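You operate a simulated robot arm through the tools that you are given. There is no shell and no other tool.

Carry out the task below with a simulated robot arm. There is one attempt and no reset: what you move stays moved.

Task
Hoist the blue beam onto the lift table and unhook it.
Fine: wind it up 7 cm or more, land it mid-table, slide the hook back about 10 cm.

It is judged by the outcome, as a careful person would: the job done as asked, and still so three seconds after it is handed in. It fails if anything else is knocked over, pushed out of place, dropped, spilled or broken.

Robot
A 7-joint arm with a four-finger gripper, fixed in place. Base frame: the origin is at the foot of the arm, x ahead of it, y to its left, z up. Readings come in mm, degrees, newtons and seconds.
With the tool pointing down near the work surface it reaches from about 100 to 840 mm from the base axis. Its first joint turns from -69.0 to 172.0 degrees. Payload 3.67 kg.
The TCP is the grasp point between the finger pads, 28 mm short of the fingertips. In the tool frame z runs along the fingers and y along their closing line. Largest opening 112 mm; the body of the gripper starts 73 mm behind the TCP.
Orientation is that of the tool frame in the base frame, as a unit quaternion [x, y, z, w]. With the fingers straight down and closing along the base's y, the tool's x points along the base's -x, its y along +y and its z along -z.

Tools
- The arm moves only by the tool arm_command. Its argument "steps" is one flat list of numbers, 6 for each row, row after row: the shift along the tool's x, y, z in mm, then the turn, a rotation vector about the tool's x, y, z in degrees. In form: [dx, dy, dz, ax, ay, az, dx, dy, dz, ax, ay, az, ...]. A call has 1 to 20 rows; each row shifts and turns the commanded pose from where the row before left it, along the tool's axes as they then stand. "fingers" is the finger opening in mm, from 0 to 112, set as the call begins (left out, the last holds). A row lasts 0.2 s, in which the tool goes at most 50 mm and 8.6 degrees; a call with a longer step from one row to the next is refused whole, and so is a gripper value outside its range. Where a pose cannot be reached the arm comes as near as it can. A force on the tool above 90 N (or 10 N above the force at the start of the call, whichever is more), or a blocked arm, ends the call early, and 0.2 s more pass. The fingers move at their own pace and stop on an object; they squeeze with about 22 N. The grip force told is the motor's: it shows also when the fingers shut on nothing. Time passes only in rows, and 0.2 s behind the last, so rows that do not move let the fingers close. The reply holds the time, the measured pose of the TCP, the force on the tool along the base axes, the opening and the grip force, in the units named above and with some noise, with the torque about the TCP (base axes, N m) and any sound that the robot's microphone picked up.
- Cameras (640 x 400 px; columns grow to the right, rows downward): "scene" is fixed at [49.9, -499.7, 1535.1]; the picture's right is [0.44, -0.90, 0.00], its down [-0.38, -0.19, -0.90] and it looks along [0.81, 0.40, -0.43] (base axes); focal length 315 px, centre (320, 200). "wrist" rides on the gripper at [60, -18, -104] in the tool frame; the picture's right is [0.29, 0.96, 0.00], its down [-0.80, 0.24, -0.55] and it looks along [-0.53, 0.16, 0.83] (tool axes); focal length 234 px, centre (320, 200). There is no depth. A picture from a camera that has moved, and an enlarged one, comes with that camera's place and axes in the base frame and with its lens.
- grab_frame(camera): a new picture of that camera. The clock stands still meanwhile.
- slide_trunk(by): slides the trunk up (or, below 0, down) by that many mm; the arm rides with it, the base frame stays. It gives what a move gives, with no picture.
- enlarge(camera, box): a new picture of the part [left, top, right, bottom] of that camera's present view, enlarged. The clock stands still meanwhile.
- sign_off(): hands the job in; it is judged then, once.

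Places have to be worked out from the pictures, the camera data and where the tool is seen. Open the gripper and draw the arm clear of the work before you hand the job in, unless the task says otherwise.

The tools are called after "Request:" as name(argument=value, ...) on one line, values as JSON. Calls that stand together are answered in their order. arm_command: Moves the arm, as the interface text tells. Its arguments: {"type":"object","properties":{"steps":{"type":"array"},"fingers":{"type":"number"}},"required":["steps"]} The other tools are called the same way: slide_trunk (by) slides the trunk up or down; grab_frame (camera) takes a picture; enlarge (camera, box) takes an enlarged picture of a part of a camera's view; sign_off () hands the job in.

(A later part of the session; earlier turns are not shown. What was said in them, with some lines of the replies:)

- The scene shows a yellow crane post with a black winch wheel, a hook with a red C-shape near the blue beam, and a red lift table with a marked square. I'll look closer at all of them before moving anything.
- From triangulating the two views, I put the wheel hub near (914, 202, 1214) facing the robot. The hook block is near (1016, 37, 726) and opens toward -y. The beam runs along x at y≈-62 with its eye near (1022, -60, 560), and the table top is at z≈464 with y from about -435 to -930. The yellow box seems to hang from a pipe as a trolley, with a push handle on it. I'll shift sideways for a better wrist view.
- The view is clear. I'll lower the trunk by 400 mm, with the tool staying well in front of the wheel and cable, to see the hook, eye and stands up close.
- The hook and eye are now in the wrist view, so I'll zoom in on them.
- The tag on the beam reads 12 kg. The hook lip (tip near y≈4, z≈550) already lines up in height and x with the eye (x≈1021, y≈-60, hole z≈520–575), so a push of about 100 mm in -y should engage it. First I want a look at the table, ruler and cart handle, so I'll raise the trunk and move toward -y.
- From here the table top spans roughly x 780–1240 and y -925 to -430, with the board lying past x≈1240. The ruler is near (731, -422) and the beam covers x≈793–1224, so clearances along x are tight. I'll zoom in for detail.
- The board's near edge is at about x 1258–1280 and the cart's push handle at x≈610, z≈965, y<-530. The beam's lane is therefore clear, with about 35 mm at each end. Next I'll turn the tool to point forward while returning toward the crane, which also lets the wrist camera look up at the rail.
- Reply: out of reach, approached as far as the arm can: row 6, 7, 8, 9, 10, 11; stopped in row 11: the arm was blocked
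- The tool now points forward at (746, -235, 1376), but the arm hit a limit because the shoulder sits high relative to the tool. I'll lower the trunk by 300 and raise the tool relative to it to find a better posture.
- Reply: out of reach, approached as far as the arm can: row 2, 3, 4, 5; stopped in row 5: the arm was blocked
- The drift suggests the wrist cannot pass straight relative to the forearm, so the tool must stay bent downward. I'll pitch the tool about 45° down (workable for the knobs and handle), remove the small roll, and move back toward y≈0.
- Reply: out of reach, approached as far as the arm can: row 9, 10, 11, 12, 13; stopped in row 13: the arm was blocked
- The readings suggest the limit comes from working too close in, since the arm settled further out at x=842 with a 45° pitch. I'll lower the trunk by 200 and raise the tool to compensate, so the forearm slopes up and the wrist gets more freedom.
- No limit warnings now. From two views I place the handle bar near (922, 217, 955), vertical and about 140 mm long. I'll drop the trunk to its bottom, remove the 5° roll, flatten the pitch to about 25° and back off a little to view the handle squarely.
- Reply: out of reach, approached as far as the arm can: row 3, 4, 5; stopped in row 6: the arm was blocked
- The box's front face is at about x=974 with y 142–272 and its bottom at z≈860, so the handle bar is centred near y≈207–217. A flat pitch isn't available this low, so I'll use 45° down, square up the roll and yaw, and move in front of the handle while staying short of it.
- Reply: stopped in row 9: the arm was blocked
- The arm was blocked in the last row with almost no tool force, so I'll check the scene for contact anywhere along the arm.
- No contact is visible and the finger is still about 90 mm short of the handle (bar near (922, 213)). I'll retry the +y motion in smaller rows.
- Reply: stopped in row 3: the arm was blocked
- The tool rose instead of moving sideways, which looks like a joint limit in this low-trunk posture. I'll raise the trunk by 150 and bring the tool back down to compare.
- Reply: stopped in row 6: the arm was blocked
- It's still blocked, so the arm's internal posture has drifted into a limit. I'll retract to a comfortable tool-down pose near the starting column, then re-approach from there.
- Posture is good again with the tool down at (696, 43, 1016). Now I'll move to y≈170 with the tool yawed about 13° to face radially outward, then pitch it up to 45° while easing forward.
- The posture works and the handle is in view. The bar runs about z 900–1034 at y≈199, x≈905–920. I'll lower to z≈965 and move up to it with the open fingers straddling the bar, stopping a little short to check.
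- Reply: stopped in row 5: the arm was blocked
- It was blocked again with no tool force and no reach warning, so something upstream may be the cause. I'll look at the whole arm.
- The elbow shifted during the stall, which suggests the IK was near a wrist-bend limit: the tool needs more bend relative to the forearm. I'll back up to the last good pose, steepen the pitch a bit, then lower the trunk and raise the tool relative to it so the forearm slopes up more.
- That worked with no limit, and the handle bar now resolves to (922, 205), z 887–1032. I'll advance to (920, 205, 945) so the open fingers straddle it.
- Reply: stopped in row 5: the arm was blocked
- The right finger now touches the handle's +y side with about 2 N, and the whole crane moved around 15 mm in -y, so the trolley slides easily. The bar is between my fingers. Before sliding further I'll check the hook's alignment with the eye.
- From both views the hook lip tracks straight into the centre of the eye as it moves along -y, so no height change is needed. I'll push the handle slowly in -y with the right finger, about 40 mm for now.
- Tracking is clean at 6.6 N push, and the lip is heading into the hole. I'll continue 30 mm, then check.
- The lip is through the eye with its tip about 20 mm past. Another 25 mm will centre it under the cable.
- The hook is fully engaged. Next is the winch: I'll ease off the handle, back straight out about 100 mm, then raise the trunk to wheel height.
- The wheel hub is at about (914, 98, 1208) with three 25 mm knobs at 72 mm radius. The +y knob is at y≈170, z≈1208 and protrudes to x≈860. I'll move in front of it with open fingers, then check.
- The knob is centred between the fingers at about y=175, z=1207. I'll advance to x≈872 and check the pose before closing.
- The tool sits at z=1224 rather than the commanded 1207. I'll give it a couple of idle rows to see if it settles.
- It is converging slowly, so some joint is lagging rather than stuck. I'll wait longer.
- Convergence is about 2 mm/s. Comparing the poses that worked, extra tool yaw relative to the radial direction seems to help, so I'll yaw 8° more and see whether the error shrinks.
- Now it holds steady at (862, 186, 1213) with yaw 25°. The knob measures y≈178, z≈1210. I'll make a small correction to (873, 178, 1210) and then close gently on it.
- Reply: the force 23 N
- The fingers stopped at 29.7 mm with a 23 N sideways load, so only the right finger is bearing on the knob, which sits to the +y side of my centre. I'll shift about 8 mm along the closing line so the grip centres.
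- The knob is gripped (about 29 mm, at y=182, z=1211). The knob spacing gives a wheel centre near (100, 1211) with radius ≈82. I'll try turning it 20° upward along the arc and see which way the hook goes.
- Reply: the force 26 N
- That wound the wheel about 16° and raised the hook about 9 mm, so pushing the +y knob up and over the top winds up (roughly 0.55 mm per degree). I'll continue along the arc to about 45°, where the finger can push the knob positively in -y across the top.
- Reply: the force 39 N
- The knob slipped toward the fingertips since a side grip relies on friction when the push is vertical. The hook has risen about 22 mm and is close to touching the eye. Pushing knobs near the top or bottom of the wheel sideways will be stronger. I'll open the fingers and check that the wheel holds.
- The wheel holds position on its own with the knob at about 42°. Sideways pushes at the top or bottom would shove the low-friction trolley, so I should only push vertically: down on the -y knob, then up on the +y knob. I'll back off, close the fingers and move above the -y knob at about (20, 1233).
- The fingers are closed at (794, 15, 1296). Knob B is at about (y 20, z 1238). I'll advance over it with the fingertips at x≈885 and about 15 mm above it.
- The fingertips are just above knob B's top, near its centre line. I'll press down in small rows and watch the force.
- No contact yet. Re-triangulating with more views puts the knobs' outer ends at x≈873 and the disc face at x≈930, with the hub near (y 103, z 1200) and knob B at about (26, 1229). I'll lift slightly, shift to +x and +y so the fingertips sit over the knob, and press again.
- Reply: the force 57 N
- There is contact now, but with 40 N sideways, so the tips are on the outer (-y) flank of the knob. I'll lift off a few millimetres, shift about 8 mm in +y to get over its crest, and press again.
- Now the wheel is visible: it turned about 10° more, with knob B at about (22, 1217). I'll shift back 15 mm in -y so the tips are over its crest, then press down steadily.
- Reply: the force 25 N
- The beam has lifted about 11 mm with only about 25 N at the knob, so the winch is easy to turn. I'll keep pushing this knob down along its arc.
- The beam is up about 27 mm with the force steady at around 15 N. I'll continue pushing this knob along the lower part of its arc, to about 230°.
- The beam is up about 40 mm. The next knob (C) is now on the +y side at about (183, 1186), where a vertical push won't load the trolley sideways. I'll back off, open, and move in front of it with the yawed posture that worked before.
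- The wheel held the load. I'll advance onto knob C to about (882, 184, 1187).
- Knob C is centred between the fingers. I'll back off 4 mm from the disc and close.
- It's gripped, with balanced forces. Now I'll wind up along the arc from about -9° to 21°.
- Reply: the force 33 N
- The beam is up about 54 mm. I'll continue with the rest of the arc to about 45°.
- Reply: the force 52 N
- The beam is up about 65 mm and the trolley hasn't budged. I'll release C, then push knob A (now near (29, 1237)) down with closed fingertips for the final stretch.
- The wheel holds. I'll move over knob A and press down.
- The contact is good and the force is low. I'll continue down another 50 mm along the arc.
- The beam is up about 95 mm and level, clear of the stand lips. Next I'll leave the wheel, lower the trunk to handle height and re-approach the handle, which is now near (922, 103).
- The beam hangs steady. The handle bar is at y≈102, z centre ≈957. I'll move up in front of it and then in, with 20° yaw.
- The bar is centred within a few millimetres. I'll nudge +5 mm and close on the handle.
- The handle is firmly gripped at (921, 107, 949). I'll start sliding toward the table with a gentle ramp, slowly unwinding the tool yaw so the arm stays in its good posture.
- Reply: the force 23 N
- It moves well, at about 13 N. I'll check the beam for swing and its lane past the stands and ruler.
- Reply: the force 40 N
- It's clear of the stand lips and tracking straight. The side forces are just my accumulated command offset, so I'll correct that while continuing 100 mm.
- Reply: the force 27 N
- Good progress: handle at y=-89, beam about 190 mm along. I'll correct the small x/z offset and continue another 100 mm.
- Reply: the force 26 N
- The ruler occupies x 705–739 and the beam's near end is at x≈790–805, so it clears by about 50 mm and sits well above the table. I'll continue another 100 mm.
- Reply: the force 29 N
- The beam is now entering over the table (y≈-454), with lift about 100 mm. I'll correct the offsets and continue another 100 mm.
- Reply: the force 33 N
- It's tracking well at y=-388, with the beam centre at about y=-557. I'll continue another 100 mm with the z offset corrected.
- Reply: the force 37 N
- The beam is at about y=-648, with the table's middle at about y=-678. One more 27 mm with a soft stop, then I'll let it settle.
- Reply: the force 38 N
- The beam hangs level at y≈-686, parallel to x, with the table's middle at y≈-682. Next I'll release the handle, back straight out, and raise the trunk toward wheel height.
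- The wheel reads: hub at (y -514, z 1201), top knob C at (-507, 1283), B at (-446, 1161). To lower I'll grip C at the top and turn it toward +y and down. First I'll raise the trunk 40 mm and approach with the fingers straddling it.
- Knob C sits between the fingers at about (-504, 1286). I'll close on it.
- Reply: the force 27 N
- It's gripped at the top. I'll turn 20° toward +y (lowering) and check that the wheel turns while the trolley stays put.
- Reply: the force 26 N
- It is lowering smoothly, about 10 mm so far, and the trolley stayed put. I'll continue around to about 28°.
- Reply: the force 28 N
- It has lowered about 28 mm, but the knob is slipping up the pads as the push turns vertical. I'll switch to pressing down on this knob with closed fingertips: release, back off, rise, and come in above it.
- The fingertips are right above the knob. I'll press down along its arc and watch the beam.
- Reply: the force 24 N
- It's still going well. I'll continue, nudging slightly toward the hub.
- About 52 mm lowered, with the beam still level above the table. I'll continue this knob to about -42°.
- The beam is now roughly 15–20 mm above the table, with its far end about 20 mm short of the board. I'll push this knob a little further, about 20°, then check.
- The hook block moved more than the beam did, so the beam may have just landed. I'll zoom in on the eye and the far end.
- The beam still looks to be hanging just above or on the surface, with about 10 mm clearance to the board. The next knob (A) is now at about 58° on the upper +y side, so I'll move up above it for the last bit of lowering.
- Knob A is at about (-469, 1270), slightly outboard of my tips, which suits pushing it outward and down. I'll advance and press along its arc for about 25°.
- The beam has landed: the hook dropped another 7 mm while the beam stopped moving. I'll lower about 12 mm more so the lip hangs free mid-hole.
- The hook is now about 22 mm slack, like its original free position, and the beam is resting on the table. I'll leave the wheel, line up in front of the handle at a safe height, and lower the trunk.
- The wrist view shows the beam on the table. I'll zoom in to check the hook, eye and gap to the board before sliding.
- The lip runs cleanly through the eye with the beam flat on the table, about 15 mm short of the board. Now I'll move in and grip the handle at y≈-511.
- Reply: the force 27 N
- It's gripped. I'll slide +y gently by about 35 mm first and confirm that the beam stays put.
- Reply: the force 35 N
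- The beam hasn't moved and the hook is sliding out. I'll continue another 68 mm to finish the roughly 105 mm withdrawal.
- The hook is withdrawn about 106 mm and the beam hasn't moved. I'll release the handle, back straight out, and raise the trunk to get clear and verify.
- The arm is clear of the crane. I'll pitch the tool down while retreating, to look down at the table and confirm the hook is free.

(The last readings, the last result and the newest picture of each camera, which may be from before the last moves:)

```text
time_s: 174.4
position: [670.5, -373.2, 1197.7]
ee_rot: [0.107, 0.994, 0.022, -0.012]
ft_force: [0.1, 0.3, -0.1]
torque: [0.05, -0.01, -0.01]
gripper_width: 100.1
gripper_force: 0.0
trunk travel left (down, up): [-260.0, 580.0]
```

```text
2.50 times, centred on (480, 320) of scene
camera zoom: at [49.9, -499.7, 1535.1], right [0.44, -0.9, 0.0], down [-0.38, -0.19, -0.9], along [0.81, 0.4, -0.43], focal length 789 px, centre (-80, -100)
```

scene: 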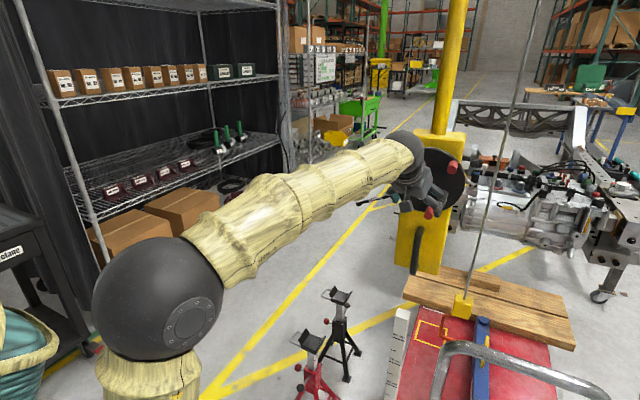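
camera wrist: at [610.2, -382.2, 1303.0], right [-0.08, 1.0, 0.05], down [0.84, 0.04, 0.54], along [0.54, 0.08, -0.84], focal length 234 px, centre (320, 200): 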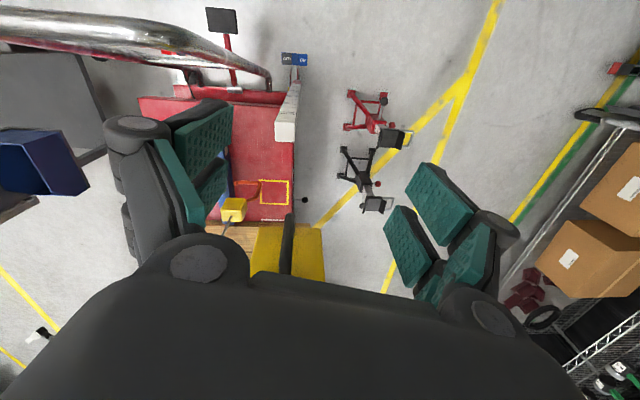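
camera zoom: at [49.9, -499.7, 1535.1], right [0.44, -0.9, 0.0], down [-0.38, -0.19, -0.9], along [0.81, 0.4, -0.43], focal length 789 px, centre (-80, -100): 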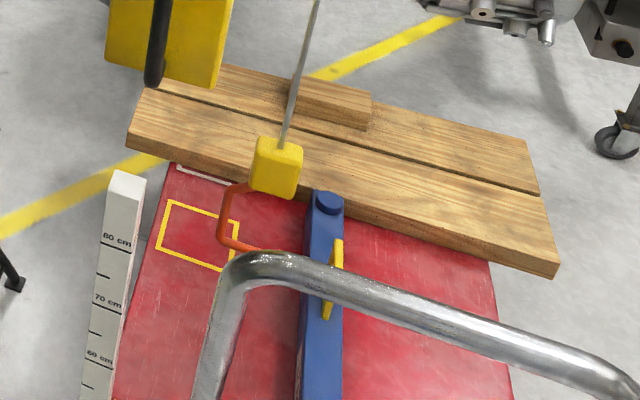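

The left finger blocks the view, so I'll shift 170 mm in -y (well above everything) to see the eye and hook.

Request:
arm_command(steps=[0, -34, 0, 0, 0, 0, 0, -34, 0, 0, 0, 0, 0, -34, 0, 0, 0, 0, 0, -34, 0, 0, 0, 0, 0, -34, 0, 0, 0, 0])

Request:
grab_frame(camera="wrist")

Request:
enlarge(camera="wrist", box=[200, 80, 360, 260])

```text
time_s: 175.6
position: [635.7, -540.8, 1191.0]
ee_rot: [0.106, 0.994, 0.022, -0.01]
ft_force: [0.1, -0.1, 0.3]
torque: [0.02, 0.0, -0.03]
gripper_width: 100.2
gripper_force: 0.2
trunk travel left (down, up): [-260.0, 580.0]
```

```text
taken
camera wrist: at [575.0, -549.5, 1295.2], right [-0.08, 1.0, 0.05], down [0.84, 0.04, 0.54], along [0.54, 0.08, -0.84], focal length 234 px, centre (320, 200)
```

wrist: 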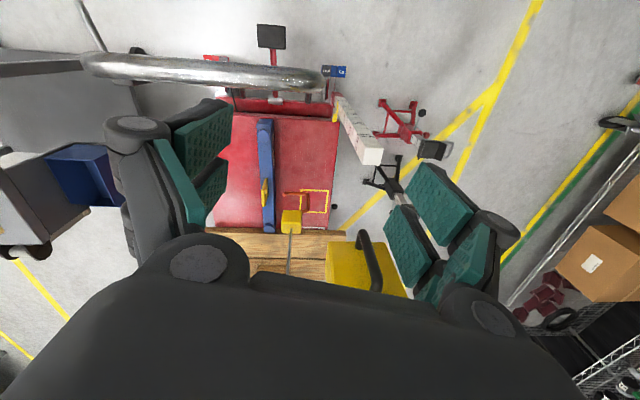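

```text
2.22 times, centred on (280, 170) of wrist
camera zoom: at [575.0, -549.5, 1295.2], right [-0.08, 1.0, 0.05], down [0.84, 0.04, 0.54], along [0.54, 0.08, -0.84], focal length 520 px, centre (409, 267)
```

zoom: 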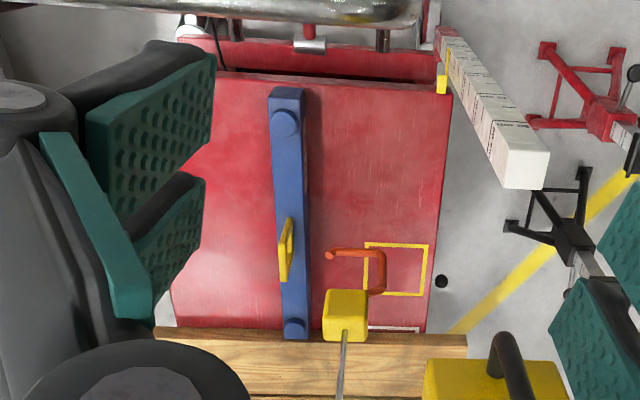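

The view confirms it: the hook tip is well clear of the eye, the beam lies flat at y≈-680 on a table centred at y≈-675, and the stands and ruler are undisturbed. I'll raise the arm and draw it back toward the centre, well away from everything.

Request:
slide_trunk(by=150)

Request:
arm_command(steps=[0, 40, 0, 0, 0, 0, 0, 40, 0, 0, 0, 0, 0, 40, 0, 0, 0, 0, 0, 40, 0, 0, 0, 0, 0, 40, 0, 0, 0, 0, 0, 40, 0, 0, 0, 0, 0, 40, 0, 0, 0, 0, 0, 40, 0, 0, 0, 0, 0, 40, 0, 0, 0, 0, 0, 40, 0, 0, 0, 0, 0, 0, 0, 0, 0, 0], fingers=112)

Request:
grab_frame(camera="scene")

Request:
enlarge(camera="scene", box=[380, 240, 580, 400])

```text
time_s: 177.4
position: [634.9, -539.3, 1342.0]
ee_rot: [0.108, 0.994, 0.022, -0.011]
ft_force: [0.3, -0.7, 0.0]
torque: [0.0, 0.02, -0.02]
gripper_width: 100.0
gripper_force: 0.2
trunk travel left (down, up): [-410.0, 430.0]
```

```text
time_s: 179.8
position: [720.1, -146.9, 1358.6]
ee_rot: [0.108, 0.994, 0.023, -0.011]
ft_force: [0.7, 0.2, -0.4]
torque: [0.05, 0.0, 0.0]
gripper_width: 112.1
gripper_force: 0.0
trunk travel left (down, up): [-410.0, 430.0]
```

```text
taken
```

scene: 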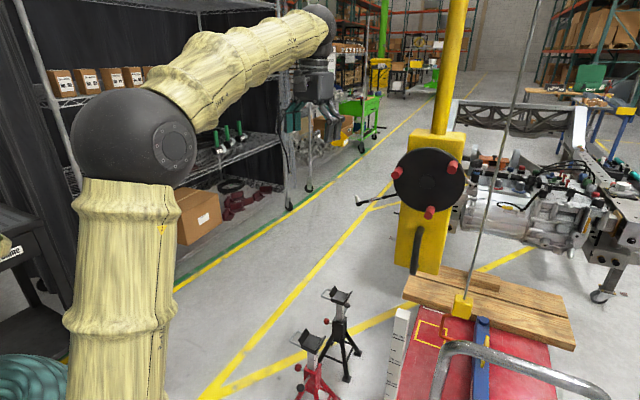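

```text
2.50 times, centred on (480, 320) of scene
camera zoom: at [49.9, -499.7, 1535.1], right [0.44, -0.9, 0.0], down [-0.38, -0.19, -0.9], along [0.81, 0.4, -0.43], focal length 789 px, centre (-80, -100)
```

zoom: 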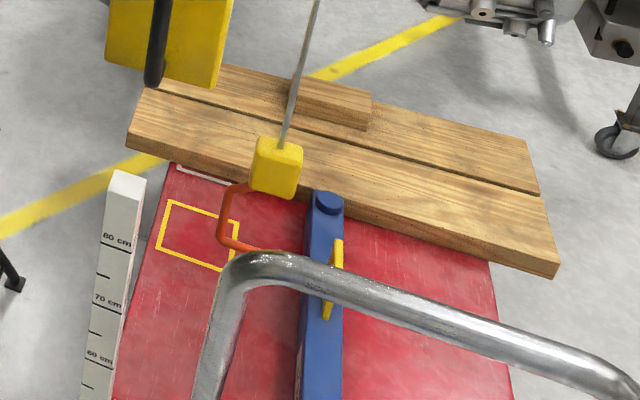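

The last frames show the beam at rest mid-table and the hook unhooked and still. The board, ruler and stands are where they were, and the arm is clear with the gripper open. I'm handing the job in.

Request:
sign_off()

```text
The job is handed in.
```

The blue beam is on the lift table, unhooked, and the job is handed in. The result of the judging hasn't come back.

| Step | What you asked | What I measured |
|---|---|---|
| Lift | 7 cm or more | about 95–100 mm before moving it across |
| Landing | mid-table | beam centre at y ≈ -680 mm; table middle at y ≈ -675 mm |
| Unhooking | slide back about 10 cm | hook slid back about 106 mm; its tip is clear of the eye |

These figures come from the camera pictures, so they could be off by about 10 mm.

The far end of the beam stopped an estimated 10–20 mm short of the wooden board. In the last pictures the board, ruler and both stands are still in place. The gripper is open and the arm is well away from the crane and table.
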